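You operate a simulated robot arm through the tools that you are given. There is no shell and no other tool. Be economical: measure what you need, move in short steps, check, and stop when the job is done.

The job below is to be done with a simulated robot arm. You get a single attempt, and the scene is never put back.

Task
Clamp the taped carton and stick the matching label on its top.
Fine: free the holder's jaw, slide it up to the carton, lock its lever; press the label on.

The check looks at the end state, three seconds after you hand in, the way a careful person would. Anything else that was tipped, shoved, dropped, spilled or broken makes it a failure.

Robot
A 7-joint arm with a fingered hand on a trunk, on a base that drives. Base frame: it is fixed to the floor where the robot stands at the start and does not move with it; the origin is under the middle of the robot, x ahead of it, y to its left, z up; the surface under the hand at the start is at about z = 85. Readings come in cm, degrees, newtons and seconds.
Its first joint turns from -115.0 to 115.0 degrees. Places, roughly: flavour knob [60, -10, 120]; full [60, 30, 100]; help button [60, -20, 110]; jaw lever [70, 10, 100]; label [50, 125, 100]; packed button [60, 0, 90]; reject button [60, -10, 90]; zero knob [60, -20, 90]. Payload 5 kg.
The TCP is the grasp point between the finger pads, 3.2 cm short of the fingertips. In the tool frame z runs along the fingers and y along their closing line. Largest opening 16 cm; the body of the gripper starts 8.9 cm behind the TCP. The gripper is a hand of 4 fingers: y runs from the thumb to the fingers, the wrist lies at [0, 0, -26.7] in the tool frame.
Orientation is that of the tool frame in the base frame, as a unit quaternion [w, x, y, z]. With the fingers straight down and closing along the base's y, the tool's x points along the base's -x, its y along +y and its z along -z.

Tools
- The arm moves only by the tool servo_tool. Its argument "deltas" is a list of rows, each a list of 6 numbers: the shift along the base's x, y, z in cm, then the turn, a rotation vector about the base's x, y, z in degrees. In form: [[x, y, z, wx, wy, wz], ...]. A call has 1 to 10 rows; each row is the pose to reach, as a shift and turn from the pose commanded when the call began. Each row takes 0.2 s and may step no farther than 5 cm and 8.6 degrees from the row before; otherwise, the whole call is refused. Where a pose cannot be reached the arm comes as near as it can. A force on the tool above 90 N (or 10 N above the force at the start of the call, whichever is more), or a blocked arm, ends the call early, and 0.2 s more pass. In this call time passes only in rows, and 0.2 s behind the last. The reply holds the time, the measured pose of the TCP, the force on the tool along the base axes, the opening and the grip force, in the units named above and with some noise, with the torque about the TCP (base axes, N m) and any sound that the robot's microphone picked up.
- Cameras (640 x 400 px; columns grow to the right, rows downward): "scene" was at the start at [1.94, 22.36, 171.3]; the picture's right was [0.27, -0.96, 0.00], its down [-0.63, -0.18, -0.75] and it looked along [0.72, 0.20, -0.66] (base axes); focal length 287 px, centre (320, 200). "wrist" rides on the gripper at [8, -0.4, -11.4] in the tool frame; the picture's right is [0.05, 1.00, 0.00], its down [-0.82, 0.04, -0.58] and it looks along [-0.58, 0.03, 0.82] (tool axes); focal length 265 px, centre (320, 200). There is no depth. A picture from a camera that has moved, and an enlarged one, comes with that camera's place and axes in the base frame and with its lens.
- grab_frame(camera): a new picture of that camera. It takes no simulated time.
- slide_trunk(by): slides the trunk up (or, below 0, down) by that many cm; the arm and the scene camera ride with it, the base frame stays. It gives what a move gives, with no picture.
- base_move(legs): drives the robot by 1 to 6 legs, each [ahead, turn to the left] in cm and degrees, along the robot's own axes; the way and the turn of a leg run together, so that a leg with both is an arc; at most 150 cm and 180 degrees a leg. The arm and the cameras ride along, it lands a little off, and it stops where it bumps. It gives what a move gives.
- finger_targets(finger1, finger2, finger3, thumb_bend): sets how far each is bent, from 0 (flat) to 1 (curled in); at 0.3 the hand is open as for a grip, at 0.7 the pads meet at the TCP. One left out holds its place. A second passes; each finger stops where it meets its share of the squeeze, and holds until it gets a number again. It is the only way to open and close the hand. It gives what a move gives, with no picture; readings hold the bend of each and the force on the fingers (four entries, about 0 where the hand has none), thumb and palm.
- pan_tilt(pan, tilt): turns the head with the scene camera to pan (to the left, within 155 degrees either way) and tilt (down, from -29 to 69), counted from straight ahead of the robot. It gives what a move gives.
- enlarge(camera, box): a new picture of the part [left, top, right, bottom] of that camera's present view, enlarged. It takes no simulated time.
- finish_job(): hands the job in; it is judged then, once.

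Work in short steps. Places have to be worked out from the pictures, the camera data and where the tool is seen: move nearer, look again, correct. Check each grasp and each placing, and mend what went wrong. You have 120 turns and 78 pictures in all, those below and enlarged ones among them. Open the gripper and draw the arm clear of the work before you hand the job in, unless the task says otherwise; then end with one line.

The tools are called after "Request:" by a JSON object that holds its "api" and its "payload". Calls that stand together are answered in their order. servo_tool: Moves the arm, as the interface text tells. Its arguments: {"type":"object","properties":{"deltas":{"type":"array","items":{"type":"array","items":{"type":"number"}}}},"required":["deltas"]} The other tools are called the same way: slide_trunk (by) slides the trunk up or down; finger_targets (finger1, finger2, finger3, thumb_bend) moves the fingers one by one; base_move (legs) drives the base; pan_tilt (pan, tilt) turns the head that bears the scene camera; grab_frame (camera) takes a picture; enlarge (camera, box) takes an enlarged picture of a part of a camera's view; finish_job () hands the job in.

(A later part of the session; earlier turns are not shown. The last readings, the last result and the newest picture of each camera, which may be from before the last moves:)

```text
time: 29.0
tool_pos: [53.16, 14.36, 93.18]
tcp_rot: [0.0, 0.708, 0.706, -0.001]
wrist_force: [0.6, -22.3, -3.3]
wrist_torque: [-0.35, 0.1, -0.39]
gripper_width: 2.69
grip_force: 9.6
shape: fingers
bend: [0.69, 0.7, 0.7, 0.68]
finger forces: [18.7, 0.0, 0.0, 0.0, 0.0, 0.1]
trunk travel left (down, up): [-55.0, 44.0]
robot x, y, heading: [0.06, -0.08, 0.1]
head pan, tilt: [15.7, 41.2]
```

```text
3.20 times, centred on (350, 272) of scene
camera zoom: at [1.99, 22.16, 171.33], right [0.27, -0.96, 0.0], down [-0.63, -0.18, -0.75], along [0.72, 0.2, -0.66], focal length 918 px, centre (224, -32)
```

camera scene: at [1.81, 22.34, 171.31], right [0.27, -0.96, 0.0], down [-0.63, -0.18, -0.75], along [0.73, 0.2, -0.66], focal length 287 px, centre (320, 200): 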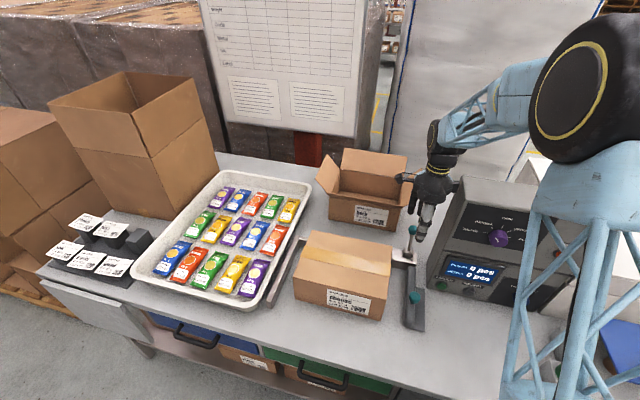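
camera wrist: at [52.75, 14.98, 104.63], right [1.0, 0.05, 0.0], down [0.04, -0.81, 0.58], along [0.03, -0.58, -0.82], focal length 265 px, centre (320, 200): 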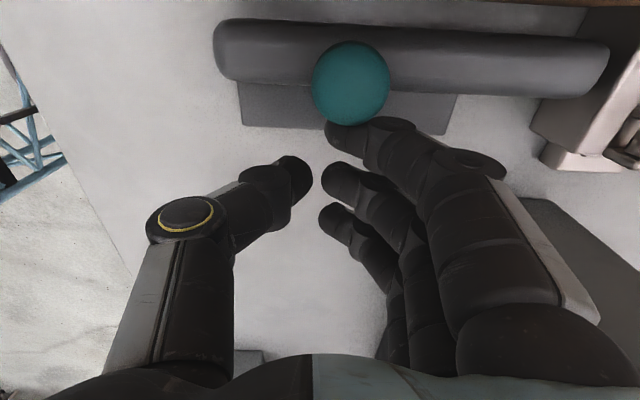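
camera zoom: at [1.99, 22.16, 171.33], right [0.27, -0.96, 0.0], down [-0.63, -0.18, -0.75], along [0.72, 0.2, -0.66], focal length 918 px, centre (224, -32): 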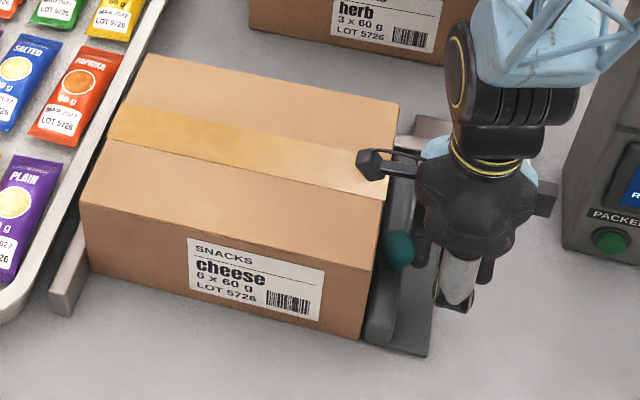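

The force rose to 22 N: carton sits against the fence. I back off, rise and go back above the lever by the way I came.

Request:
{"api": "servo_tool", "payload": {"deltas": [[0, -1, 0, 0, 0, 0], [0, -2.5, 0, 0, 0, 0], [0, -3.5, 4.5, 0, 0, 0], [0, -4.5, 9, 0, 0, 0], [0, -4.9, 13.5, 0, 0, 0], [0, -4.9, 18, 0, 0, 0], [4.5, -4.9, 18, 0, 0, 0], [9, -4.9, 18, 0, 0, 0], [13.5, -4.9, 18, 0, 0, 0], [17, -4.9, 18, 0, 0, 0]]}}

Request:
{"api": "finger_targets", "payload": {"finger1": 0.52, "finger2": 0.52, "finger3": 0.52, "thumb_bend": 0.45}}

Request:
{"api": "grab_frame", "payload": {"camera": "wrist"}}

Request:
{"api": "enlarge", "payload": {"camera": "scene", "box": [250, 210, 450, 335]}}

```text
time: 31.2
tool_pos: [70.19, 9.7, 111.06]
tcp_rot: [0.001, 0.707, 0.707, -0.001]
wrist_force: [0.4, 0.3, 0.1]
wrist_torque: [0.01, 0.04, -0.02]
gripper_width: 2.6
grip_force: 0.1
shape: fingers
bend: [0.7, 0.7, 0.7, 0.68]
finger forces: [0.1, 0.0, 0.1, 0.0, 0.1, 0.0]
trunk travel left (down, up): [-55.0, 44.0]
robot x, y, heading: [-0.07, -0.03, -0.0]
head pan, tilt: [15.7, 41.2]
```

```text
time: 32.2
tool_pos: [70.03, 9.67, 111.21]
tcp_rot: [0.001, 0.707, 0.708, 0.0]
wrist_force: [0.9, -0.6, -0.1]
wrist_torque: [-0.01, -0.02, -0.01]
gripper_width: 9.64
grip_force: 0.1
shape: fingers
bend: [0.52, 0.52, 0.52, 0.45]
finger forces: [0.0, 0.0, 0.0, 0.0, 0.0, 0.0]
trunk travel left (down, up): [-55.0, 44.0]
robot x, y, heading: [-0.26, 0.25, 0.0]
head pan, tilt: [15.7, 41.2]
```

```text
42 pictures are left
camera wrist: at [69.7, 17.66, 122.64], right [1.0, 0.05, 0.0], down [0.04, -0.81, 0.58], along [0.03, -0.58, -0.82], focal length 265 px, centre (320, 200)
```

wrist: 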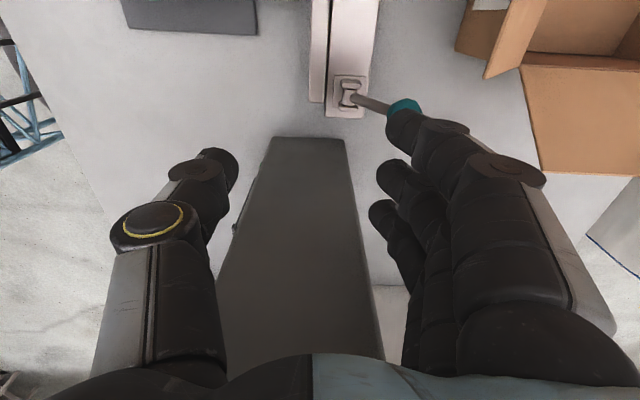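

```text
3.20 times, centred on (350, 272) of scene
camera zoom: at [1.95, 22.34, 171.3], right [0.27, -0.96, 0.0], down [-0.63, -0.18, -0.75], along [0.72, 0.2, -0.66], focal length 918 px, centre (224, -32)
```

zoom: 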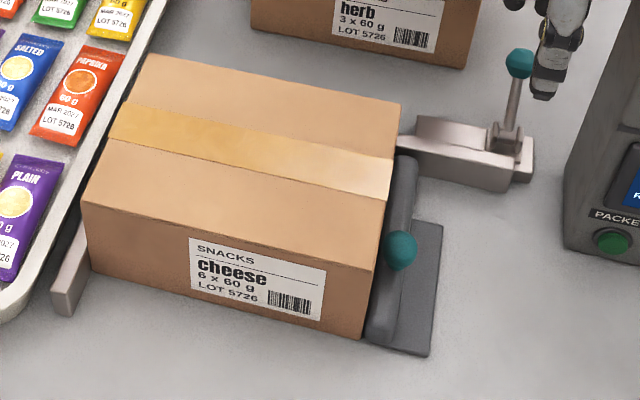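

The jaw stays against the carton. Now I go over the lever ball and down to the pose at which I released it, and close.

Request:
{"api": "servo_tool", "payload": {"deltas": [[4, 0, 0, 0, 0, 0], [7.4, 0, -2, 0, 0, 0], [7.9, 0, -6.5, 0, 0, 0], [8.4, 0, -11, 0, 0, 0], [8.4, 0, -14.5, 0, 0, 0]]}}

Request:
{"api": "finger_targets", "payload": {"finger1": 0.66, "finger2": 0.66, "finger3": 0.66, "thumb_bend": 0.66}}

Request:
{"api": "grab_frame", "payload": {"camera": "wrist"}}

```text
time: 33.4
tool_pos: [78.52, 9.73, 96.57]
tcp_rot: [0.001, 0.708, 0.707, -0.001]
wrist_force: [1.1, 0.2, -0.8]
wrist_torque: [-0.03, 0.02, -0.01]
gripper_width: 9.68
grip_force: 0.1
shape: fingers
bend: [0.52, 0.52, 0.52, 0.45]
finger forces: [0.1, 0.1, 0.0, 0.0, 0.0, 0.1]
trunk travel left (down, up): [-55.0, 44.0]
robot x, y, heading: [0.47, -0.22, 0.1]
head pan, tilt: [15.7, 41.2]
```

```text
time: 34.4
tool_pos: [78.38, 9.69, 96.59]
tcp_rot: [0.0, 0.707, 0.707, -0.002]
wrist_force: [-6.9, 0.7, -0.8]
wrist_torque: [0.05, 0.23, 0.0]
gripper_width: 4.23
grip_force: 4.6
shape: fingers
bend: [0.66, 0.64, 0.66, 0.63]
finger forces: [0.1, 2.0, 0.0, 0.1, 6.9, 0.1]
trunk travel left (down, up): [-55.0, 44.0]
robot x, y, heading: [0.24, -0.5, 0.1]
head pan, tilt: [15.7, 41.2]
```

```text
40 pictures are left
camera wrist: at [77.99, 17.78, 108.12], right [1.0, 0.05, 0.0], down [0.04, -0.81, 0.58], along [0.03, -0.58, -0.82], focal length 265 px, centre (320, 200)
```

wrist: 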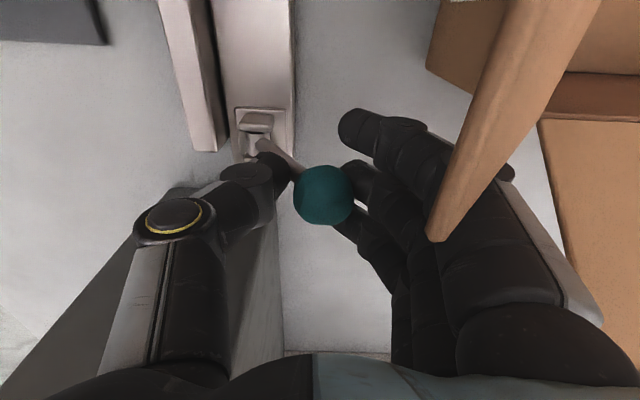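

The ball is in hand again. I swing the lever back along its arc to the near (locked) side.

Request:
{"api": "servo_tool", "payload": {"deltas": [[-0.8, 0, 0.7, 0, 0, 0], [-1.85, 0, 1.3, 0, 0, 0], [-3.0, 0, 1.7, 0, 0, 0], [-4.2, 0, 1.9, 0, 0, 0], [-5.4, 0, 1.9, 0, 0, 0], [-6.6, 0, 1.65, 0, 0, 0], [-7.75, 0, 1.2, 0, 0, 0], [-8.8, 0, 0.55, 0, 0, 0], [-9.4, 0, 0.1, 0, 0, 0]]}}

Request:
{"api": "grab_frame", "payload": {"camera": "wrist"}}

```text
time: 36.4
tool_pos: [69.16, 9.63, 97.01]
tcp_rot: [0.0, 0.707, 0.707, 0.001]
wrist_force: [1.9, -0.6, 10.4]
wrist_torque: [0.02, -0.61, -0.01]
gripper_width: 3.98
grip_force: 12.1
shape: fingers
bend: [0.66, 0.67, 0.66, 0.64]
finger forces: [0.1, 16.3, 0.0, 0.1, 7.6, 0.1]
trunk travel left (down, up): [-55.0, 44.0]
robot x, y, heading: [-0.06, -0.37, -0.1]
head pan, tilt: [15.7, 41.2]
```

```text
39 pictures are left
camera wrist: at [68.73, 17.68, 108.36], right [1.0, 0.05, 0.0], down [0.04, -0.81, 0.58], along [0.03, -0.58, -0.82], focal length 265 px, centre (320, 200)
```

wrist: 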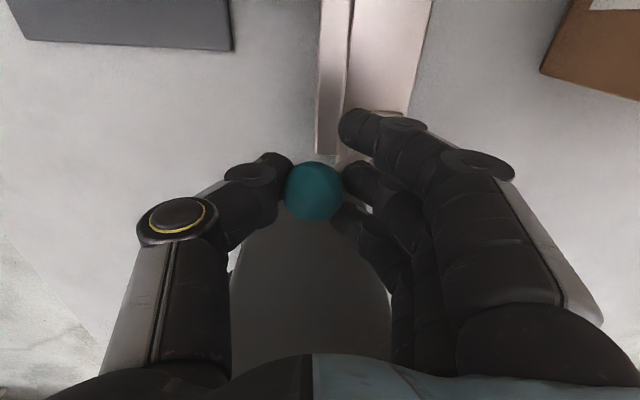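

It meets resistance near the stop; I push a bit farther to seat it.

Request:
{"api": "servo_tool", "payload": {"deltas": [[-0.4, 0, -0.5, 0, 0, 0], [-0.8, 0, -1.0, 0, 0, 0]]}}

```text
time: 37.0
tool_pos: [68.5, 9.74, 96.13]
tcp_rot: [0.002, 0.707, 0.707, 0.002]
wrist_force: [11.3, 2.4, 30.7]
wrist_torque: [0.04, -1.27, 0.09]
gripper_width: 3.46
grip_force: 13.6
shape: fingers
bend: [0.66, 0.69, 0.66, 0.66]
finger forces: [0.0, 27.5, 0.0, 0.1, 0.1, 0.0]
trunk travel left (down, up): [-55.0, 44.0]
robot x, y, heading: [0.06, -0.16, -0.2]
head pan, tilt: [15.7, 41.2]
```

At the stop (≈31 N). I open the hand, rise, and check that the jaw and the lever stay.

Request:
{"api": "finger_targets", "payload": {"finger1": 0.45, "finger2": 0.45, "finger3": 0.45, "thumb_bend": 0.45}}

Request:
{"api": "servo_tool", "payload": {"deltas": [[0, 0, 4, 0, 0, 0], [0, 0, 8, 0, 0, 0], [0, 0, 12, 0, 0, 0], [0, 0, 16, 0, 0, 0], [0, 0, 19, 0, 0, 0]]}}

Request:
{"api": "grab_frame", "payload": {"camera": "wrist"}}

Request:
{"api": "enlarge", "payload": {"camera": "scene", "box": [250, 210, 450, 335]}}

```text
time: 38.0
tool_pos: [68.31, 9.69, 95.73]
tcp_rot: [0.0, 0.707, 0.707, -0.001]
wrist_force: [-0.4, -0.1, 0.6]
wrist_torque: [-0.02, 0.0, 0.01]
gripper_width: 11.04
grip_force: 0.0
shape: fingers
bend: [0.45, 0.45, 0.45, 0.45]
finger forces: [0.1, 0.0, 0.0, 0.1, 0.1, 0.0]
trunk travel left (down, up): [-55.0, 44.0]
robot x, y, heading: [-0.36, -0.03, -0.0]
head pan, tilt: [15.7, 41.2]
```

```text
time: 39.2
tool_pos: [68.35, 9.74, 114.74]
tcp_rot: [0.0, 0.707, 0.707, -0.001]
wrist_force: [0.8, 0.8, -0.5]
wrist_torque: [0.0, -0.02, 0.0]
gripper_width: 11.06
grip_force: 0.0
shape: fingers
bend: [0.45, 0.45, 0.45, 0.45]
finger forces: [0.0, 0.0, 0.0, 0.1, 0.0, 0.1]
trunk travel left (down, up): [-55.0, 44.0]
robot x, y, heading: [0.09, 0.14, 0.1]
head pan, tilt: [15.7, 41.2]
```

```text
38 pictures are left
camera wrist: at [67.93, 17.62, 126.24], right [1.0, 0.05, 0.0], down [0.04, -0.81, 0.58], along [0.03, -0.58, -0.82], focal length 265 px, centre (320, 200)
```

wrist: 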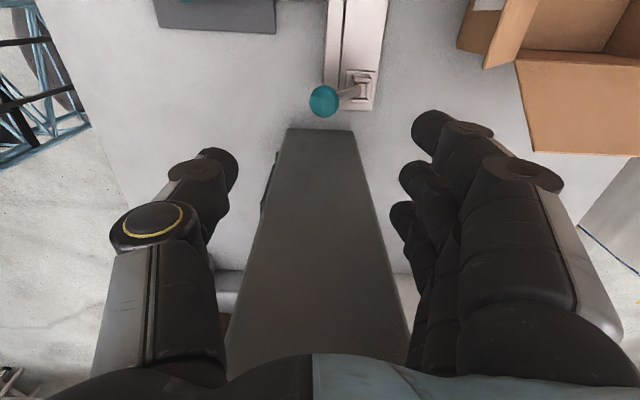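

```text
3.20 times, centred on (350, 272) of scene
camera zoom: at [1.91, 22.33, 171.3], right [0.27, -0.96, 0.0], down [-0.63, -0.18, -0.75], along [0.72, 0.2, -0.66], focal length 918 px, centre (224, -32)
```

zoom: 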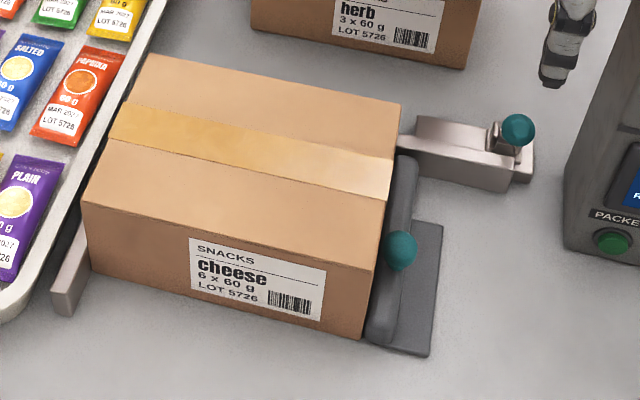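

Carton clamped, lever back at its locked stop, jaw unmoved. Now the label: the cheese label lies at ≈(50, 125.5, 95), too far from here. I tuck the arm high and then shift the robot left so that both label and carton are in reach.

Request:
{"api": "servo_tool", "payload": {"deltas": [[-2, -0.5, 4, 0, 0, 0], [-4, -1, 8, 0, 0, 0], [-6, -1.5, 12, 0, 0, 0], [-9, -2, 15, 0, 0, 0], [-12, -2.5, 18, 0, 0, 0], [-15, -3, 21, 0, 0, 0], [-18, -3.5, 24, 0, 0, 0]]}}

Request:
{"api": "slide_trunk", "payload": {"by": 15}}

Request:
{"api": "pan_tilt", "payload": {"pan": 75, "tilt": 45}}

Request:
{"api": "grab_frame", "payload": {"camera": "scene"}}

```text
time: 40.8
tool_pos: [50.24, 6.08, 138.75]
tcp_rot: [0.0, 0.707, 0.707, -0.001]
wrist_force: [-0.1, 0.3, -0.3]
wrist_torque: [0.0, -0.06, -0.02]
gripper_width: 11.1
grip_force: 0.1
shape: fingers
bend: [0.45, 0.45, 0.45, 0.45]
finger forces: [0.0, 0.0, 0.0, 0.0, 0.1, 0.1]
trunk travel left (down, up): [-55.0, 44.0]
robot x, y, heading: [0.08, 0.42, 0.1]
head pan, tilt: [15.7, 41.2]
```

```text
time: 42.5
tool_pos: [50.34, 6.29, 153.72]
tcp_rot: [0.001, 0.707, 0.707, -0.001]
wrist_force: [-0.3, 0.4, 0.7]
wrist_torque: [-0.02, 0.03, -0.03]
gripper_width: 11.09
grip_force: 0.1
shape: fingers
bend: [0.45, 0.45, 0.45, 0.45]
finger forces: [0.0, 0.1, 0.0, 0.1, 0.0, 0.1]
trunk travel left (down, up): [-70.0, 29.0]
robot x, y, heading: [-0.1, -0.16, -0.2]
head pan, tilt: [15.7, 41.2]
```

```text
time: 43.8
tool_pos: [50.36, 6.1, 153.7]
tcp_rot: [0.0, 0.707, 0.707, 0.0]
wrist_force: [0.1, 0.1, -1.0]
wrist_torque: [-0.04, 0.0, 0.0]
gripper_width: 11.05
grip_force: 0.0
shape: fingers
bend: [0.45, 0.45, 0.45, 0.45]
finger forces: [0.0, 0.0, 0.1, 0.0, 0.0, 0.1]
trunk travel left (down, up): [-70.0, 29.0]
robot x, y, heading: [0.01, -0.05, -0.2]
head pan, tilt: [75.0, 45.0]
```

```text
36 pictures are left
camera scene: at [-4.06, 27.92, 185.75], right [0.97, -0.26, 0.0], down [-0.18, -0.68, -0.71], along [0.18, 0.68, -0.71], focal length 287 px, centre (320, 200)
```

scene: 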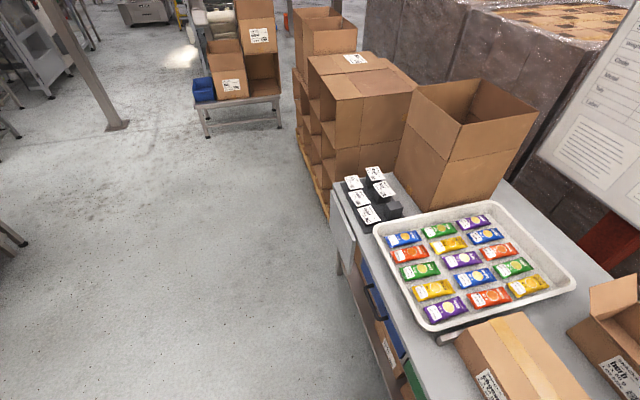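

The floor to the left is clear. I back off a little, turn left, drive ~68 cm along the table and turn back most of the way.

Request:
{"api": "base_move", "payload": {"legs": [[-12, 0], [0, 90], [68, 0], [0, -75]]}}

Request:
{"api": "pan_tilt", "payload": {"pan": 30, "tilt": 50}}

Request:
{"api": "grab_frame", "payload": {"camera": "scene"}}

```text
time: 55.9
tool_pos: [35.42, 86.15, 153.66]
tcp_rot: [0.001, 0.616, 0.788, 0.0]
wrist_force: [0.0, -0.6, -0.5]
wrist_torque: [0.0, -0.02, 0.01]
gripper_width: 11.06
grip_force: 0.1
shape: fingers
bend: [0.45, 0.45, 0.45, 0.45]
finger forces: [0.1, 0.0, 0.0, 0.1, 0.0, 0.0]
trunk travel left (down, up): [-70.0, 29.0]
robot x, y, heading: [-12.07, 67.84, 14.0]
head pan, tilt: [75.0, 45.0]
```

```text
time: 57.0
tool_pos: [35.56, 86.17, 153.71]
tcp_rot: [0.001, 0.616, 0.788, 0.0]
wrist_force: [-0.3, -0.6, 0.2]
wrist_torque: [0.0, 0.0, 0.01]
gripper_width: 11.06
grip_force: 0.0
shape: fingers
bend: [0.45, 0.45, 0.45, 0.45]
finger forces: [0.1, 0.1, 0.0, 0.0, 0.0, 0.0]
trunk travel left (down, up): [-70.0, 29.0]
robot x, y, heading: [-12.02, 68.05, 14.3]
head pan, tilt: [30.0, 50.0]
```

```text
35 pictures are left
camera scene: at [-17.27, 91.3, 185.06], right [0.7, -0.72, 0.0], down [-0.55, -0.53, -0.64], along [0.46, 0.45, -0.77], focal length 287 px, centre (320, 200)
```

scene: 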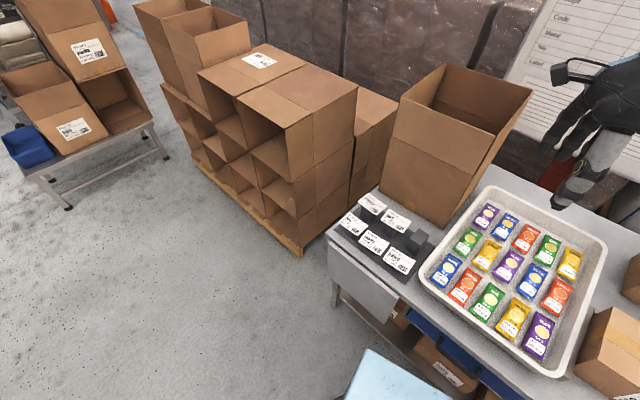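

Positioned at (−12, 68), heading 14°. I lower the trunk again and bring the hand over the cheese label, turning it back to close along x.

Request:
{"api": "slide_trunk", "payload": {"by": -15}}

Request:
{"api": "servo_tool", "payload": {"deltas": [[1.45, 3.9, -1.5, 0, 0, -1.4], [2.9, 7.8, -3, 0, 0, -2.8], [4.35, 11.7, -4.5, 0, 0, -4.2], [5.8, 15.6, -6, 0, 0, -5.6], [7.2, 19.5, -7.5, 0, 0, -7], [8.6, 23.4, -9, 0, 0, -8.4], [10, 27.3, -10.5, 0, 0, -9.8], [11.4, 31.2, -12, 0, 0, -11.2], [12.9, 35.1, -13.5, 0, 0, -12.6], [14.4, 39, -15, 0, 0, -14]]}}

Request:
{"api": "grab_frame", "payload": {"camera": "wrist"}}

Request:
{"api": "grab_frame", "payload": {"camera": "scene"}}

```text
time: 58.7
tool_pos: [35.54, 86.07, 138.75]
tcp_rot: [0.001, 0.616, 0.788, -0.001]
wrist_force: [0.1, 0.5, 0.1]
wrist_torque: [0.06, 0.0, -0.03]
gripper_width: 11.06
grip_force: 0.0
shape: fingers
bend: [0.45, 0.45, 0.45, 0.45]
finger forces: [0.1, 0.0, 0.1, 0.0, 0.0, 0.1]
trunk travel left (down, up): [-55.0, 44.0]
robot x, y, heading: [-11.81, 68.05, 14.4]
head pan, tilt: [30.0, 50.0]
```

```text
time: 60.9
tool_pos: [49.86, 125.37, 123.69]
tcp_rot: [0.002, 0.707, 0.707, -0.001]
wrist_force: [0.0, 0.3, -0.1]
wrist_torque: [-0.04, 0.03, -0.02]
gripper_width: 11.06
grip_force: 0.0
shape: fingers
bend: [0.45, 0.45, 0.45, 0.45]
finger forces: [0.0, 0.0, 0.0, 0.0, 0.0, 0.0]
trunk travel left (down, up): [-55.0, 44.0]
robot x, y, heading: [-11.89, 67.69, 13.9]
head pan, tilt: [30.0, 50.0]
```

```text
34 pictures are left
camera wrist: at [49.42, 133.37, 134.97], right [1.0, 0.05, 0.0], down [0.04, -0.81, 0.58], along [0.03, -0.58, -0.81], focal length 265 px, centre (320, 200)
```

wrist: 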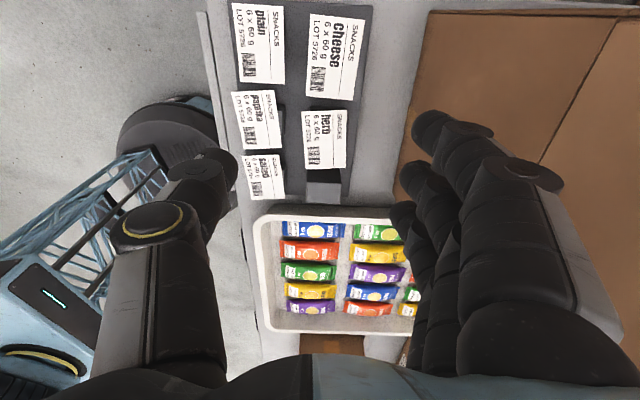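

```text
33 pictures are left
camera scene: at [-17.18, 91.5, 170.03], right [0.7, -0.72, 0.0], down [-0.55, -0.53, -0.64], along [0.46, 0.45, -0.77], focal length 287 px, centre (320, 200)
```

scene: 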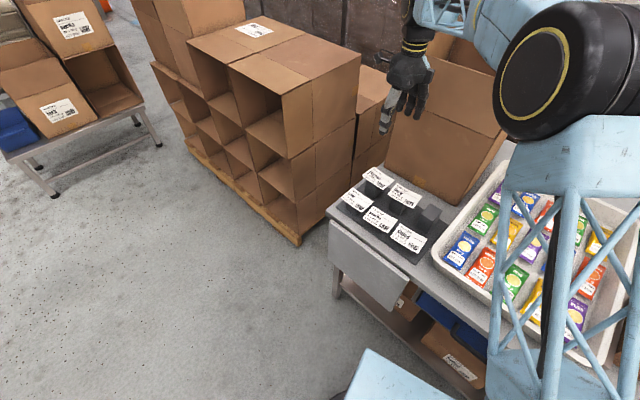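

The cheese label is at ≈(51.7, 128, 93), about 7 × 10 cm. I move over it and closer to look again.

Request:
{"api": "servo_tool", "payload": {"deltas": [[0.9, 1.3, -4, 0, 0, 0], [1.8, 2.6, -8, 0, 0, 0], [1.8, 2.6, -12, 0, 0, 0], [1.8, 2.6, -15, 0, 0, 0]]}}

Request:
{"api": "grab_frame", "payload": {"camera": "wrist"}}

Request:
{"api": "enlarge", "payload": {"camera": "scene", "box": [320, 90, 460, 260]}}

```text
time: 61.9
tool_pos: [51.68, 127.86, 108.76]
tcp_rot: [0.0, 0.707, 0.707, 0.0]
wrist_force: [0.1, 0.6, -0.6]
wrist_torque: [0.0, 0.02, 0.05]
gripper_width: 11.08
grip_force: 0.0
shape: fingers
bend: [0.45, 0.45, 0.45, 0.45]
finger forces: [0.0, 0.1, 0.0, 0.0, 0.0, 0.1]
trunk travel left (down, up): [-55.0, 44.0]
robot x, y, heading: [-11.88, 67.74, 14.2]
head pan, tilt: [30.0, 50.0]
```

```text
32 pictures are left
camera wrist: at [51.25, 135.81, 120.15], right [1.0, 0.05, 0.0], down [0.04, -0.81, 0.58], along [0.03, -0.58, -0.82], focal length 265 px, centre (320, 200)
```

wrist: 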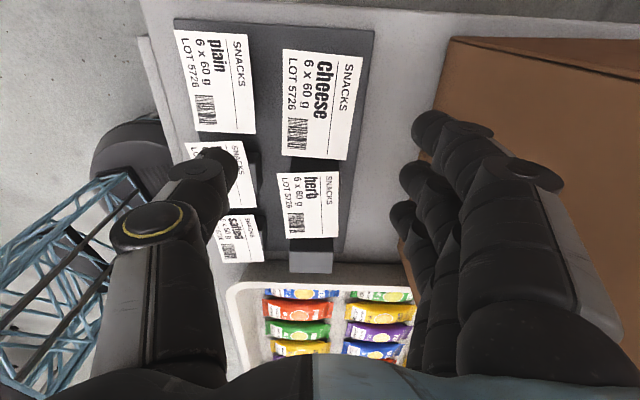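

```text
2.35 times, centred on (390, 175) of scene
camera zoom: at [-17.23, 91.38, 170.05], right [0.7, -0.72, 0.0], down [-0.55, -0.53, -0.64], along [0.46, 0.45, -0.77], focal length 675 px, centre (155, 259)
```

zoom: 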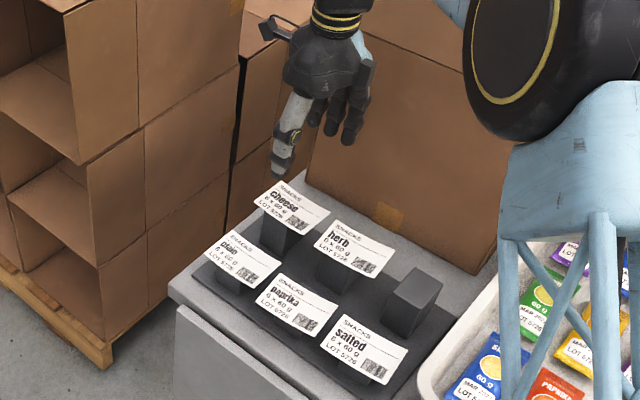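

The label's four corners give centre ≈(51.6, 127.5, 93), size ≈6.9 × 10.4, overhanging its block. I narrow the hand to ~9 cm and lower so that the fingertips straddle it just below its edges.

Request:
{"api": "finger_targets", "payload": {"finger1": 0.5, "finger2": 0.5, "finger3": 0.5, "thumb_bend": 0.5}}

Request:
{"api": "servo_tool", "payload": {"deltas": [[0, -0.3, -4, 0, 0, 0], [0, -0.3, -8, 0, 0, 0], [0, -0.3, -10.5, 0, 0, 0]]}}

Request:
{"api": "grab_frame", "payload": {"camera": "wrist"}}

Request:
{"api": "enlarge", "payload": {"camera": "scene", "box": [330, 110, 430, 230]}}

```text
time: 62.9
tool_pos: [51.62, 127.82, 108.74]
tcp_rot: [0.0, 0.707, 0.707, -0.001]
wrist_force: [-0.2, 0.3, -0.2]
wrist_torque: [-0.01, -0.01, -0.01]
gripper_width: 9.2
grip_force: 0.0
shape: fingers
bend: [0.5, 0.5, 0.5, 0.5]
finger forces: [0.0, 0.1, 0.0, 0.0, 0.0, 0.0]
trunk travel left (down, up): [-55.0, 44.0]
robot x, y, heading: [-11.65, 67.75, 14.2]
head pan, tilt: [30.0, 50.0]
```

```text
time: 63.7
tool_pos: [51.71, 127.54, 98.22]
tcp_rot: [0.001, 0.707, 0.707, -0.001]
wrist_force: [0.1, -0.6, -0.7]
wrist_torque: [0.01, 0.01, -0.01]
gripper_width: 9.21
grip_force: 0.0
shape: fingers
bend: [0.5, 0.5, 0.5, 0.5]
finger forces: [0.1, 0.0, 0.0, 0.0, 0.1, 0.0]
trunk travel left (down, up): [-55.0, 44.0]
robot x, y, heading: [-11.95, 67.78, 14.0]
head pan, tilt: [30.0, 50.0]
```

```text
30 pictures are left
camera wrist: at [51.31, 135.51, 109.66], right [1.0, 0.05, 0.0], down [0.04, -0.81, 0.58], along [0.03, -0.58, -0.82], focal length 265 px, centre (320, 200)
```

wrist: 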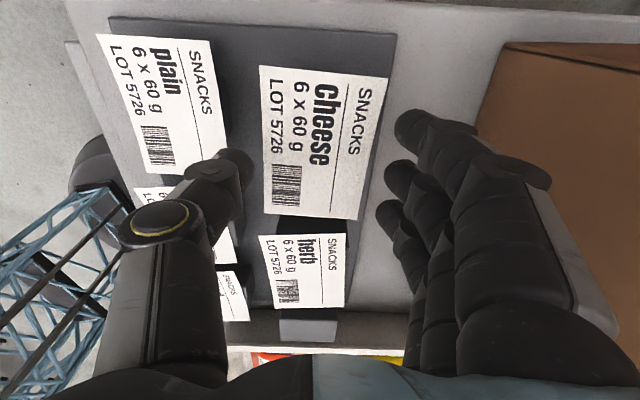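

```text
3.33 times, centred on (380, 170) of scene
camera zoom: at [-17.25, 91.34, 170.06], right [0.7, -0.72, 0.0], down [-0.55, -0.53, -0.64], along [0.46, 0.45, -0.77], focal length 957 px, centre (120, 300)
```

zoom: 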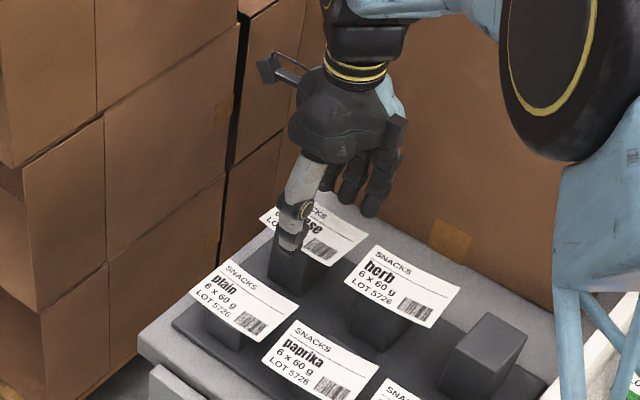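

The new view puts the label nearer z ≈ 94, centre ≈(51.8, 127.9). The thumb must not touch the "plain" label beside it, so I bend it slightly in, then lower to z ≈ 95.8.

Request:
{"api": "finger_targets", "payload": {"thumb_bend": 0.53}}

Request:
{"api": "servo_tool", "payload": {"deltas": [[0.1, 0.3, -1.2, 0, 0, 0], [0.1, 0.3, -2.4, 0, 0, 0]]}}

Request:
{"api": "grab_frame", "payload": {"camera": "wrist"}}

```text
time: 64.7
tool_pos: [51.74, 127.42, 98.14]
tcp_rot: [0.0, 0.707, 0.707, -0.001]
wrist_force: [0.3, 0.1, 0.3]
wrist_torque: [0.0, -0.04, 0.0]
gripper_width: 8.61
grip_force: 0.0
shape: fingers
bend: [0.5, 0.5, 0.5, 0.53]
finger forces: [0.1, 0.0, 0.0, 0.0, 0.0, 0.0]
trunk travel left (down, up): [-55.0, 44.0]
robot x, y, heading: [-11.94, 68.16, 14.1]
head pan, tilt: [30.0, 50.0]
```

```text
time: 65.3
tool_pos: [51.78, 127.74, 95.95]
tcp_rot: [0.0, 0.707, 0.707, -0.001]
wrist_force: [-2.0, -0.1, 0.9]
wrist_torque: [0.02, 0.11, 0.01]
gripper_width: 8.71
grip_force: 0.8
shape: fingers
bend: [0.5, 0.5, 0.5, 0.53]
finger forces: [0.1, 0.0, 0.0, 0.0, 1.8, 0.1]
trunk travel left (down, up): [-55.0, 44.0]
robot x, y, heading: [-11.95, 68.03, 14.1]
head pan, tilt: [30.0, 50.0]
```

```text
28 pictures are left
camera wrist: at [51.33, 135.82, 107.26], right [1.0, 0.05, 0.0], down [0.04, -0.81, 0.58], along [0.03, -0.58, -0.82], focal length 265 px, centre (320, 200)
```

wrist: 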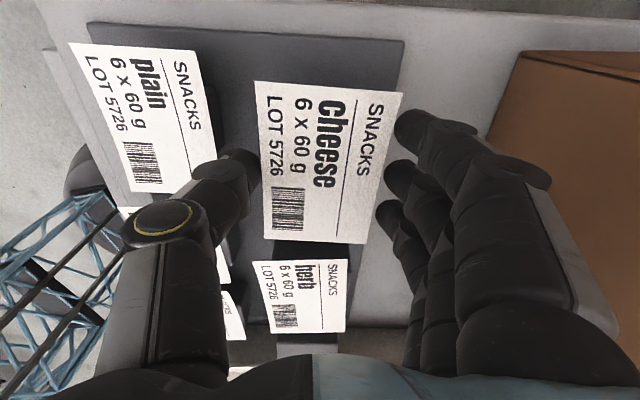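

The thumb touches the label's edge with ~2 N; the fingers are just at the opposite edge. I close gently.

Request:
{"api": "finger_targets", "payload": {"finger1": 0.57, "finger2": 0.57, "finger3": 0.57, "thumb_bend": 0.55}}

Request:
{"api": "grab_frame", "payload": {"camera": "wrist"}}

```text
time: 66.3
tool_pos: [51.67, 127.95, 95.67]
tcp_rot: [0.001, 0.707, 0.707, 0.0]
wrist_force: [-2.5, 0.5, -0.2]
wrist_torque: [0.0, 0.09, -0.04]
gripper_width: 7.63
grip_force: 3.3
shape: fingers
bend: [0.55, 0.55, 0.55, 0.54]
finger forces: [0.7, 0.7, 0.3, 0.0, 4.1, 0.1]
trunk travel left (down, up): [-55.0, 44.0]
robot x, y, heading: [-12.03, 68.09, 14.1]
head pan, tilt: [30.0, 50.0]
```

```text
27 pictures are left
camera wrist: at [51.34, 135.8, 107.25], right [1.0, 0.05, 0.0], down [0.04, -0.81, 0.58], along [0.03, -0.58, -0.82], focal length 265 px, centre (320, 200)
```

wrist: 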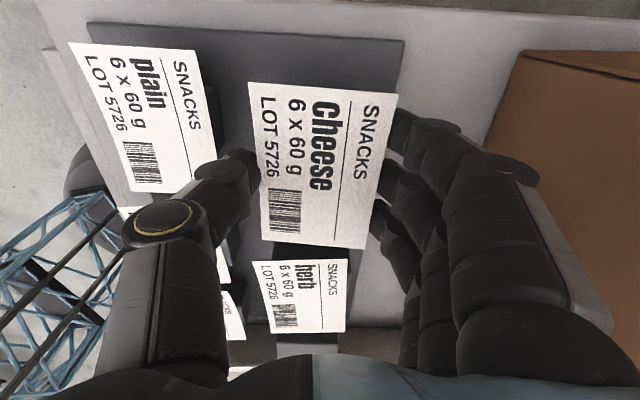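

All three fingers and the thumb hold the label's edges. I tighten slightly and lift a little to test.

Request:
{"api": "finger_targets", "payload": {"finger1": 0.6, "finger2": 0.6, "finger3": 0.6, "thumb_bend": 0.58}}

Request:
{"api": "servo_tool", "payload": {"deltas": [[0, 0, 1, 0, 0, 0], [0, 0, 2, 0, 0, 0], [0, 0, 3, 0, 0, 0]]}}

Request:
{"api": "grab_frame", "payload": {"camera": "wrist"}}

Request:
{"api": "enlarge", "payload": {"camera": "scene", "box": [330, 110, 430, 230]}}

```text
time: 67.3
tool_pos: [51.88, 127.73, 95.83]
tcp_rot: [0.0, 0.707, 0.707, -0.001]
wrist_force: [0.3, 2.0, -0.8]
wrist_torque: [-0.01, 0.02, -0.12]
gripper_width: 7.44
grip_force: 7.5
shape: fingers
bend: [0.56, 0.56, 0.6, 0.55]
finger forces: [4.2, 4.2, 0.1, 0.1, 7.2, 0.0]
trunk travel left (down, up): [-55.0, 44.0]
robot x, y, heading: [-11.86, 67.86, 14.0]
head pan, tilt: [30.0, 50.0]
```

```text
time: 68.1
tool_pos: [51.76, 127.73, 98.81]
tcp_rot: [0.0, 0.707, 0.707, 0.0]
wrist_force: [-0.4, -0.6, -0.2]
wrist_torque: [0.02, 0.0, -0.01]
gripper_width: 5.96
grip_force: 1.0
shape: fingers
bend: [0.6, 0.6, 0.6, 0.57]
finger forces: [0.1, 0.1, 0.0, 0.1, 0.2, 0.0]
trunk travel left (down, up): [-55.0, 44.0]
robot x, y, heading: [-11.88, 68.03, 13.9]
head pan, tilt: [30.0, 50.0]
```

```text
26 pictures are left
camera wrist: at [51.31, 135.72, 110.3], right [1.0, 0.05, 0.0], down [0.04, -0.81, 0.58], along [0.03, -0.58, -0.82], focal length 265 px, centre (320, 200)
```

wrist: 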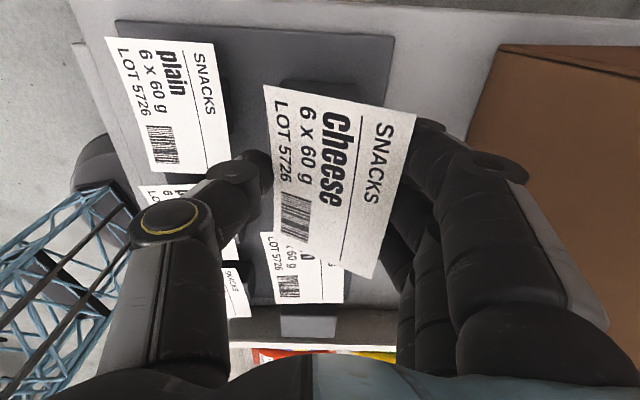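

```text
3.33 times, centred on (380, 170) of scene
camera zoom: at [-17.29, 91.29, 170.07], right [0.7, -0.72, 0.0], down [-0.55, -0.53, -0.64], along [0.46, 0.45, -0.77], focal length 957 px, centre (120, 300)
```

zoom: 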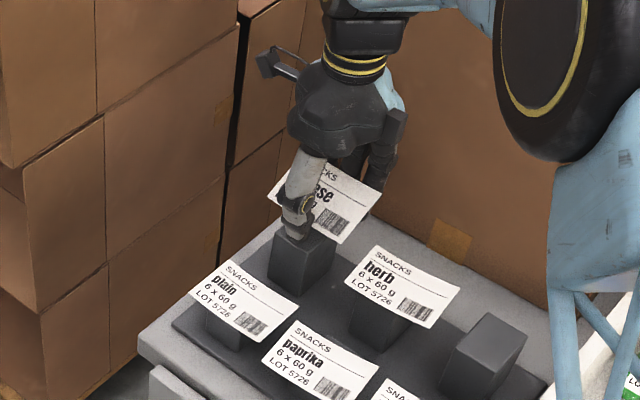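

The label has come up, resting in the V between fingers and thumb about 1.4 cm above the tips, slightly skewed. The support looks stable; I lift slowly further and check again.

Request:
{"api": "servo_tool", "payload": {"deltas": [[0, 0, 1.5, 0, 0, 0], [0, 0, 3, 0, 0, 0], [0, 0, 4.5, 0, 0, 0], [0, 0, 6, 0, 0, 0], [0, 0, 7.5, 0, 0, 0], [0, 0, 9, 0, 0, 0], [0, 0, 10.5, 0, 0, 0]]}}

Request:
{"api": "enlarge", "payload": {"camera": "wrist", "box": [160, 40, 480, 300]}}

Request:
{"api": "enlarge", "payload": {"camera": "scene", "box": [340, 60, 440, 180]}}

```text
time: 69.7
tool_pos: [51.76, 127.83, 109.41]
tcp_rot: [0.0, 0.707, 0.707, -0.001]
wrist_force: [-0.1, -0.1, -0.2]
wrist_torque: [0.01, -0.05, -0.02]
gripper_width: 5.99
grip_force: 0.1
shape: fingers
bend: [0.6, 0.6, 0.6, 0.57]
finger forces: [0.1, 0.0, 0.1, 0.1, 0.1, 0.0]
trunk travel left (down, up): [-55.0, 44.0]
robot x, y, heading: [-11.63, 68.28, 14.4]
head pan, tilt: [30.0, 50.0]
```

```text
1.54 times, centred on (320, 170) of wrist
camera zoom: at [51.31, 135.77, 120.77], right [1.0, 0.05, 0.0], down [0.04, -0.81, 0.58], along [0.03, -0.58, -0.82], focal length 408 px, centre (320, 246)
```

zoom: 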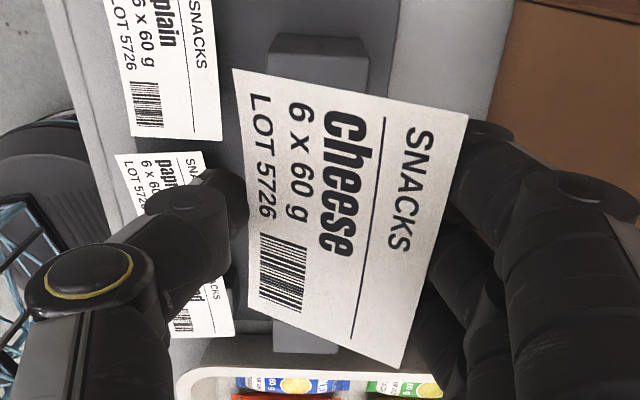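

```text
3.33 times, centred on (390, 120) of scene
camera zoom: at [-17.27, 91.31, 170.06], right [0.7, -0.72, 0.0], down [-0.55, -0.53, -0.64], along [0.46, 0.45, -0.77], focal length 957 px, centre (87, 467)
```

zoom: 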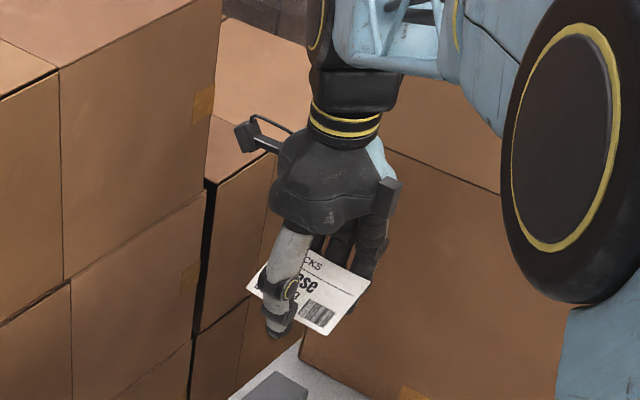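

The label lies steady and near level in the hand. I carry it slowly toward the carton.

Request:
{"api": "servo_tool", "payload": {"deltas": [[0, -1.5, 1.5, 0, 0, 0], [0, -4, 3, 0, 0, 0], [0, -7.5, 4, 0, 0, 0], [0, -11, 5, 0, 0, 0], [0, -14.5, 6, 0, 0, 0], [0, -18, 6, 0, 0, 0], [0, -21.5, 6, 0, 0, 0], [0, -25, 6, 0, 0, 0], [0, -28.5, 6, 0, 0, 0], [0, -32, 6, 0, 0, 0]]}}

Request:
{"api": "servo_tool", "payload": {"deltas": [[0, -3.5, 0, 0, 0, 0], [0, -7, 0, 0, 0, 0], [0, -10.5, 0, 0, 0, 0], [0, -14, 0, 0, 0, 0], [0, -17.5, 0, 0, 0, 0], [0, -21, 0, 0, 0, 0], [0.5, -24.5, 0, 0, 0, 0], [1, -28, 0, 0, 0, 0], [1.5, -31, 0, 0, 0, 0], [2, -34, 0, 0, 0, 0]]}}

Request:
{"api": "grab_frame", "payload": {"camera": "wrist"}}

```text
time: 71.9
tool_pos: [51.63, 95.58, 115.34]
tcp_rot: [0.0, 0.707, 0.707, 0.0]
wrist_force: [-0.8, -1.0, -0.1]
wrist_torque: [0.03, 0.01, 0.01]
gripper_width: 6.01
grip_force: 0.2
shape: fingers
bend: [0.6, 0.6, 0.6, 0.57]
finger forces: [0.2, 0.0, 0.1, 0.0, 0.2, 0.0]
trunk travel left (down, up): [-55.0, 44.0]
robot x, y, heading: [-12.11, 67.97, 14.1]
head pan, tilt: [30.0, 50.0]
```

```text
time: 74.1
tool_pos: [53.89, 61.55, 115.44]
tcp_rot: [0.0, 0.708, 0.707, 0.0]
wrist_force: [-0.7, -1.0, 0.1]
wrist_torque: [0.05, 0.0, -0.01]
gripper_width: 5.99
grip_force: 0.1
shape: fingers
bend: [0.6, 0.6, 0.6, 0.57]
finger forces: [0.1, 0.0, 0.1, 0.0, 0.2, 0.1]
trunk travel left (down, up): [-55.0, 44.0]
robot x, y, heading: [-12.04, 67.73, 14.2]
head pan, tilt: [30.0, 50.0]
```

```text
22 pictures are left
camera wrist: at [53.44, 69.67, 126.84], right [1.0, 0.05, 0.0], down [0.04, -0.81, 0.58], along [0.03, -0.58, -0.82], focal length 265 px, centre (320, 200)
```

wrist: 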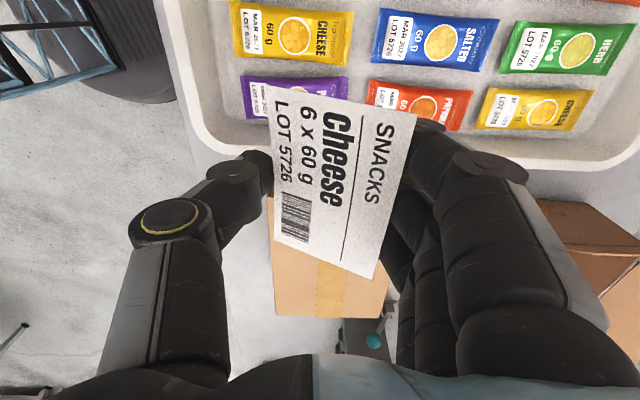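

Label still held. I move on to above the carton's middle and turn the scene camera to it.

Request:
{"api": "servo_tool", "payload": {"deltas": [[0.2, -3.5, 0, 0, 0, 0], [0.4, -7, 0, 0, 0, 0], [0.6, -10.5, 0, 0, 0, 0], [0.8, -14, 0, 0, 0, 0], [1.2, -17.5, 0, 0, 0, 0], [1.5, -20.5, 0, 0, 0, 0], [1.8, -23, 0, 0, 0, 0], [1.8, -25, 0, 0, 0, 0], [1.8, -26.2, -1, 0, 0, 0]]}}

Request:
{"api": "pan_tilt", "payload": {"pan": -50, "tilt": 42}}

Request:
{"api": "grab_frame", "payload": {"camera": "wrist"}}

Request:
{"api": "grab_frame", "payload": {"camera": "scene"}}

```text
time: 76.1
tool_pos: [55.54, 35.4, 114.28]
tcp_rot: [0.0, 0.708, 0.706, 0.0]
wrist_force: [1.0, 0.5, -1.2]
wrist_torque: [0.0, 0.03, -0.04]
gripper_width: 5.97
grip_force: 0.1
shape: fingers
bend: [0.6, 0.6, 0.6, 0.57]
finger forces: [0.0, 0.1, 0.0, 0.1, 0.2, 0.0]
trunk travel left (down, up): [-55.0, 44.0]
robot x, y, heading: [-11.7, 67.78, 14.0]
head pan, tilt: [30.0, 50.0]
```

```text
time: 77.7
tool_pos: [55.68, 35.47, 114.33]
tcp_rot: [0.0, 0.707, 0.707, -0.001]
wrist_force: [0.6, 1.3, -0.3]
wrist_torque: [0.02, -0.02, 0.01]
gripper_width: 5.97
grip_force: 0.1
shape: fingers
bend: [0.6, 0.6, 0.6, 0.57]
finger forces: [0.1, 0.1, 0.1, 0.0, 0.2, 0.0]
trunk travel left (down, up): [-55.0, 44.0]
robot x, y, heading: [-11.94, 68.1, 14.1]
head pan, tilt: [-50.0, 42.0]
```

```text
21 pictures are left
camera wrist: at [55.2, 43.48, 125.75], right [1.0, 0.05, 0.0], down [0.04, -0.81, 0.58], along [0.03, -0.58, -0.82], focal length 265 px, centre (320, 200)
```

wrist: 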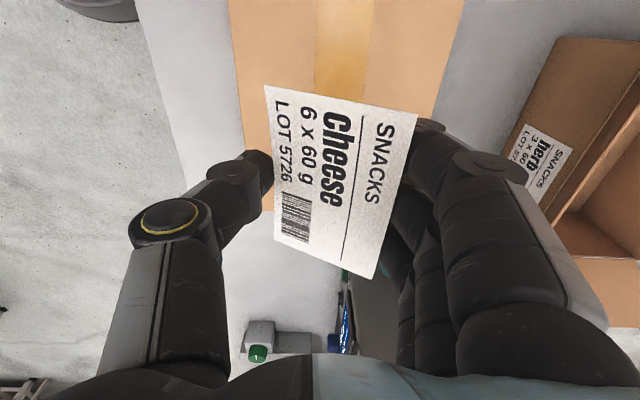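

```text
20 pictures are left
camera scene: at [-16.01, 81.0, 171.19], right [-0.59, -0.81, 0.0], down [-0.54, 0.39, -0.74], along [0.6, -0.44, -0.67], focal length 287 px, centre (320, 200)
```

scene: 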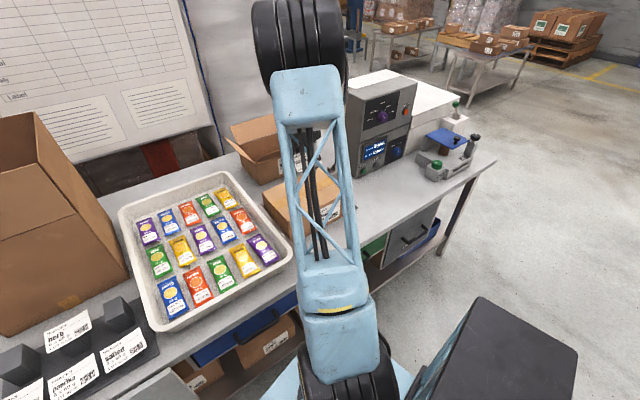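

The label is still in the hand, tilted slightly. I lower over the carton's middle to just above its top (z ≈ 97.5).

Request:
{"api": "servo_tool", "payload": {"deltas": [[0.3, 0, -3, 0, 0, 0], [0.6, 0, -6, 0, 0, 0], [0.6, 0, -9, 0, 0, 0], [0.6, 0, -11, 0, 0, 0], [0.6, 0, -12.5, 0, 0, 0]]}}

Request:
{"api": "servo_tool", "payload": {"deltas": [[0, 0, -0.3, 0, 0, 0], [0, 0, -0.6, 0, 0, 0]]}}

Request:
{"api": "grab_frame", "payload": {"camera": "wrist"}}

```text
time: 78.9
tool_pos: [56.14, 35.68, 102.04]
tcp_rot: [0.001, 0.708, 0.707, 0.0]
wrist_force: [-0.9, 0.5, 17.0]
wrist_torque: [0.04, 0.78, -0.02]
gripper_width: 5.95
grip_force: 9.0
shape: fingers
bend: [0.6, 0.6, 0.6, 0.57]
finger forces: [0.1, 0.0, 0.1, 0.0, 18.1, 0.0]
trunk travel left (down, up): [-55.0, 44.0]
robot x, y, heading: [-12.05, 67.61, 14.2]
head pan, tilt: [-50.0, 42.0]
```

```text
time: 79.5
tool_pos: [55.89, 35.53, 101.8]
tcp_rot: [0.005, 0.707, 0.707, 0.001]
wrist_force: [-2.1, 1.3, 71.8]
wrist_torque: [0.31, 3.11, -0.1]
gripper_width: 5.94
grip_force: 36.5
shape: fingers
bend: [0.6, 0.6, 0.6, 0.6]
finger forces: [1.3, 0.2, 0.3, 0.0, 71.6, 0.0]
trunk travel left (down, up): [-55.0, 44.0]
robot x, y, heading: [-11.79, 68.06, 14.1]
head pan, tilt: [-50.0, 42.0]
```

```text
19 pictures are left
camera wrist: at [55.5, 43.65, 113.32], right [1.0, 0.05, 0.01], down [0.04, -0.81, 0.58], along [0.04, -0.58, -0.81], focal length 265 px, centre (320, 200)
```

wrist: 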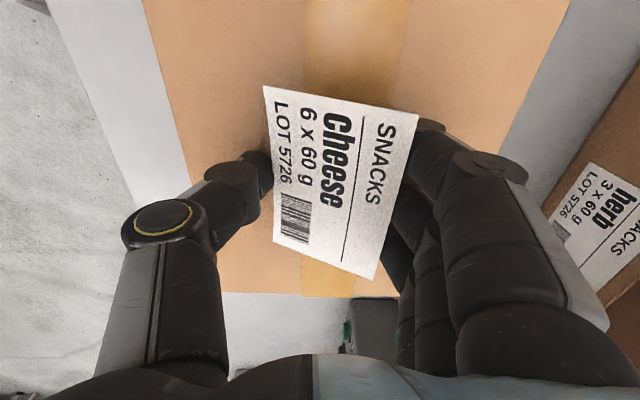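

The thumb touched the carton hard (72 N); I raise 1.2 cm, then open so the label settles onto the carton.

Request:
{"api": "servo_tool", "payload": {"deltas": [[0, 0, 1.2, 0, 0, 0]]}}

Request:
{"api": "finger_targets", "payload": {"finger1": 0.53, "finger2": 0.53, "finger3": 0.53, "thumb_bend": 0.52}}

Request:
{"api": "grab_frame", "payload": {"camera": "wrist"}}

```text
time: 79.9
tool_pos: [55.93, 35.57, 101.91]
tcp_rot: [-0.002, 0.708, 0.707, -0.001]
wrist_force: [1.0, -1.7, 5.4]
wrist_torque: [-0.08, 0.25, 0.13]
gripper_width: 5.87
grip_force: 3.2
shape: fingers
bend: [0.6, 0.6, 0.6, 0.57]
finger forces: [0.1, 0.0, 0.0, 0.1, 6.5, 0.0]
trunk travel left (down, up): [-55.0, 44.0]
robot x, y, heading: [-11.82, 68.21, 13.9]
head pan, tilt: [-50.0, 42.0]
```

```text
time: 80.9
tool_pos: [56.23, 35.5, 102.37]
tcp_rot: [0.0, 0.707, 0.707, 0.0]
wrist_force: [-0.1, 0.7, -0.1]
wrist_torque: [0.06, 0.0, 0.02]
gripper_width: 8.06
grip_force: 0.0
shape: fingers
bend: [0.53, 0.53, 0.53, 0.52]
finger forces: [0.1, 0.1, 0.1, 0.0, 0.0, 0.1]
trunk travel left (down, up): [-55.0, 44.0]
robot x, y, heading: [-11.75, 67.85, 14.0]
head pan, tilt: [-50.0, 42.0]
```

```text
18 pictures are left
camera wrist: at [55.71, 43.53, 113.83], right [1.0, 0.05, 0.0], down [0.04, -0.81, 0.58], along [0.03, -0.58, -0.82], focal length 265 px, centre (320, 200)
```

wrist: 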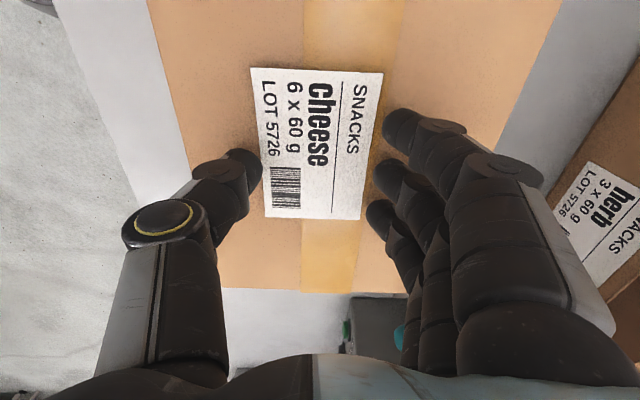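

The label lies square on the carton's top, centred at about (55.7, 36.4). I open more, rise, close the hand and press it down.

Request:
{"api": "finger_targets", "payload": {"finger1": 0.45, "finger2": 0.45, "finger3": 0.45, "thumb_bend": 0.45}}

Request:
{"api": "servo_tool", "payload": {"deltas": [[0, 0, 3, 0, 0, 0], [0, 0, 6, 0, 0, 0], [-0.5, 0.9, 8, 0, 0, 0]]}}

Request:
{"api": "finger_targets", "payload": {"finger1": 0.7, "finger2": 0.7, "finger3": 0.7, "thumb_bend": 0.68}}

Request:
{"api": "grab_frame", "payload": {"camera": "wrist"}}

```text
time: 81.9
tool_pos: [56.17, 35.54, 102.42]
tcp_rot: [0.0, 0.707, 0.707, 0.0]
wrist_force: [0.7, -0.3, 0.0]
wrist_torque: [0.01, -0.03, 0.0]
gripper_width: 11.03
grip_force: 0.0
shape: fingers
bend: [0.45, 0.45, 0.45, 0.45]
finger forces: [0.0, 0.1, 0.0, 0.1, 0.0, 0.0]
trunk travel left (down, up): [-55.0, 44.0]
robot x, y, heading: [-11.84, 68.28, 14.0]
head pan, tilt: [-50.0, 42.0]
```

```text
time: 82.7
tool_pos: [55.57, 36.46, 110.45]
tcp_rot: [0.001, 0.707, 0.707, -0.001]
wrist_force: [0.0, -0.5, 0.1]
wrist_torque: [-0.05, -0.02, 0.01]
gripper_width: 11.03
grip_force: 0.2
shape: fingers
bend: [0.45, 0.45, 0.45, 0.45]
finger forces: [0.1, 0.1, 0.1, 0.0, 0.1, 0.0]
trunk travel left (down, up): [-55.0, 44.0]
robot x, y, heading: [-11.61, 67.83, 13.9]
head pan, tilt: [-50.0, 42.0]
```

```text
time: 83.7
tool_pos: [55.62, 36.37, 110.47]
tcp_rot: [0.0, 0.707, 0.707, -0.001]
wrist_force: [0.4, 0.2, -0.4]
wrist_torque: [-0.02, -0.01, -0.01]
gripper_width: 2.63
grip_force: 0.0
shape: fingers
bend: [0.7, 0.7, 0.7, 0.68]
finger forces: [0.0, 0.0, 0.0, 0.1, 0.0, 0.0]
trunk travel left (down, up): [-55.0, 44.0]
robot x, y, heading: [-11.87, 68.59, 14.2]
head pan, tilt: [-50.0, 42.0]
```

```text
17 pictures are left
camera wrist: at [55.21, 44.42, 121.86], right [1.0, 0.05, 0.0], down [0.04, -0.81, 0.58], along [0.03, -0.58, -0.82], focal length 265 px, centre (320, 200)
```

wrist: 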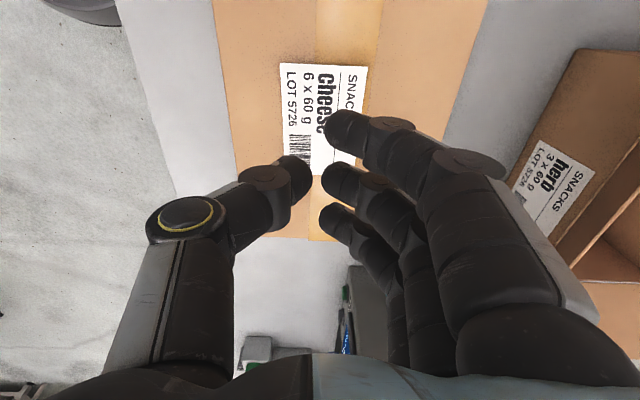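

The fist is over the label. I lower straight down, then press in small steps.

Request:
{"api": "servo_tool", "payload": {"deltas": [[0, 0, -3, 0, 0, 0], [0, 0, -6, 0, 0, 0], [0, 0, -7.7, 0, 0, 0], [0, 0, -8.2, 0, 0, 0]]}}

```text
time: 84.7
tool_pos: [55.69, 36.44, 102.13]
tcp_rot: [0.0, 0.707, 0.707, -0.001]
wrist_force: [-0.2, -0.9, 0.3]
wrist_torque: [0.02, 0.01, 0.01]
gripper_width: 2.6
grip_force: 0.0
shape: fingers
bend: [0.7, 0.7, 0.7, 0.68]
finger forces: [0.0, 0.0, 0.1, 0.0, 0.0, 0.0]
trunk travel left (down, up): [-55.0, 44.0]
robot x, y, heading: [-11.6, 67.58, 14.1]
head pan, tilt: [-50.0, 42.0]
```

Request:
{"api": "servo_tool", "payload": {"deltas": [[0, 0, -0.4, 0, 0, 0], [0, 0, -0.8, 0, 0, 0]]}}

```text
time: 85.3
tool_pos: [55.63, 36.37, 101.72]
tcp_rot: [0.002, 0.707, 0.707, -0.001]
wrist_force: [-6.3, 2.3, 27.9]
wrist_torque: [0.09, 0.68, -0.06]
gripper_width: 2.53
grip_force: 13.3
shape: fingers
bend: [0.7, 0.7, 0.7, 0.7]
finger forces: [0.0, 0.0, 0.1, 0.0, 27.2, 0.1]
trunk travel left (down, up): [-55.0, 44.0]
robot x, y, heading: [-11.91, 67.89, 13.9]
head pan, tilt: [-50.0, 42.0]
```

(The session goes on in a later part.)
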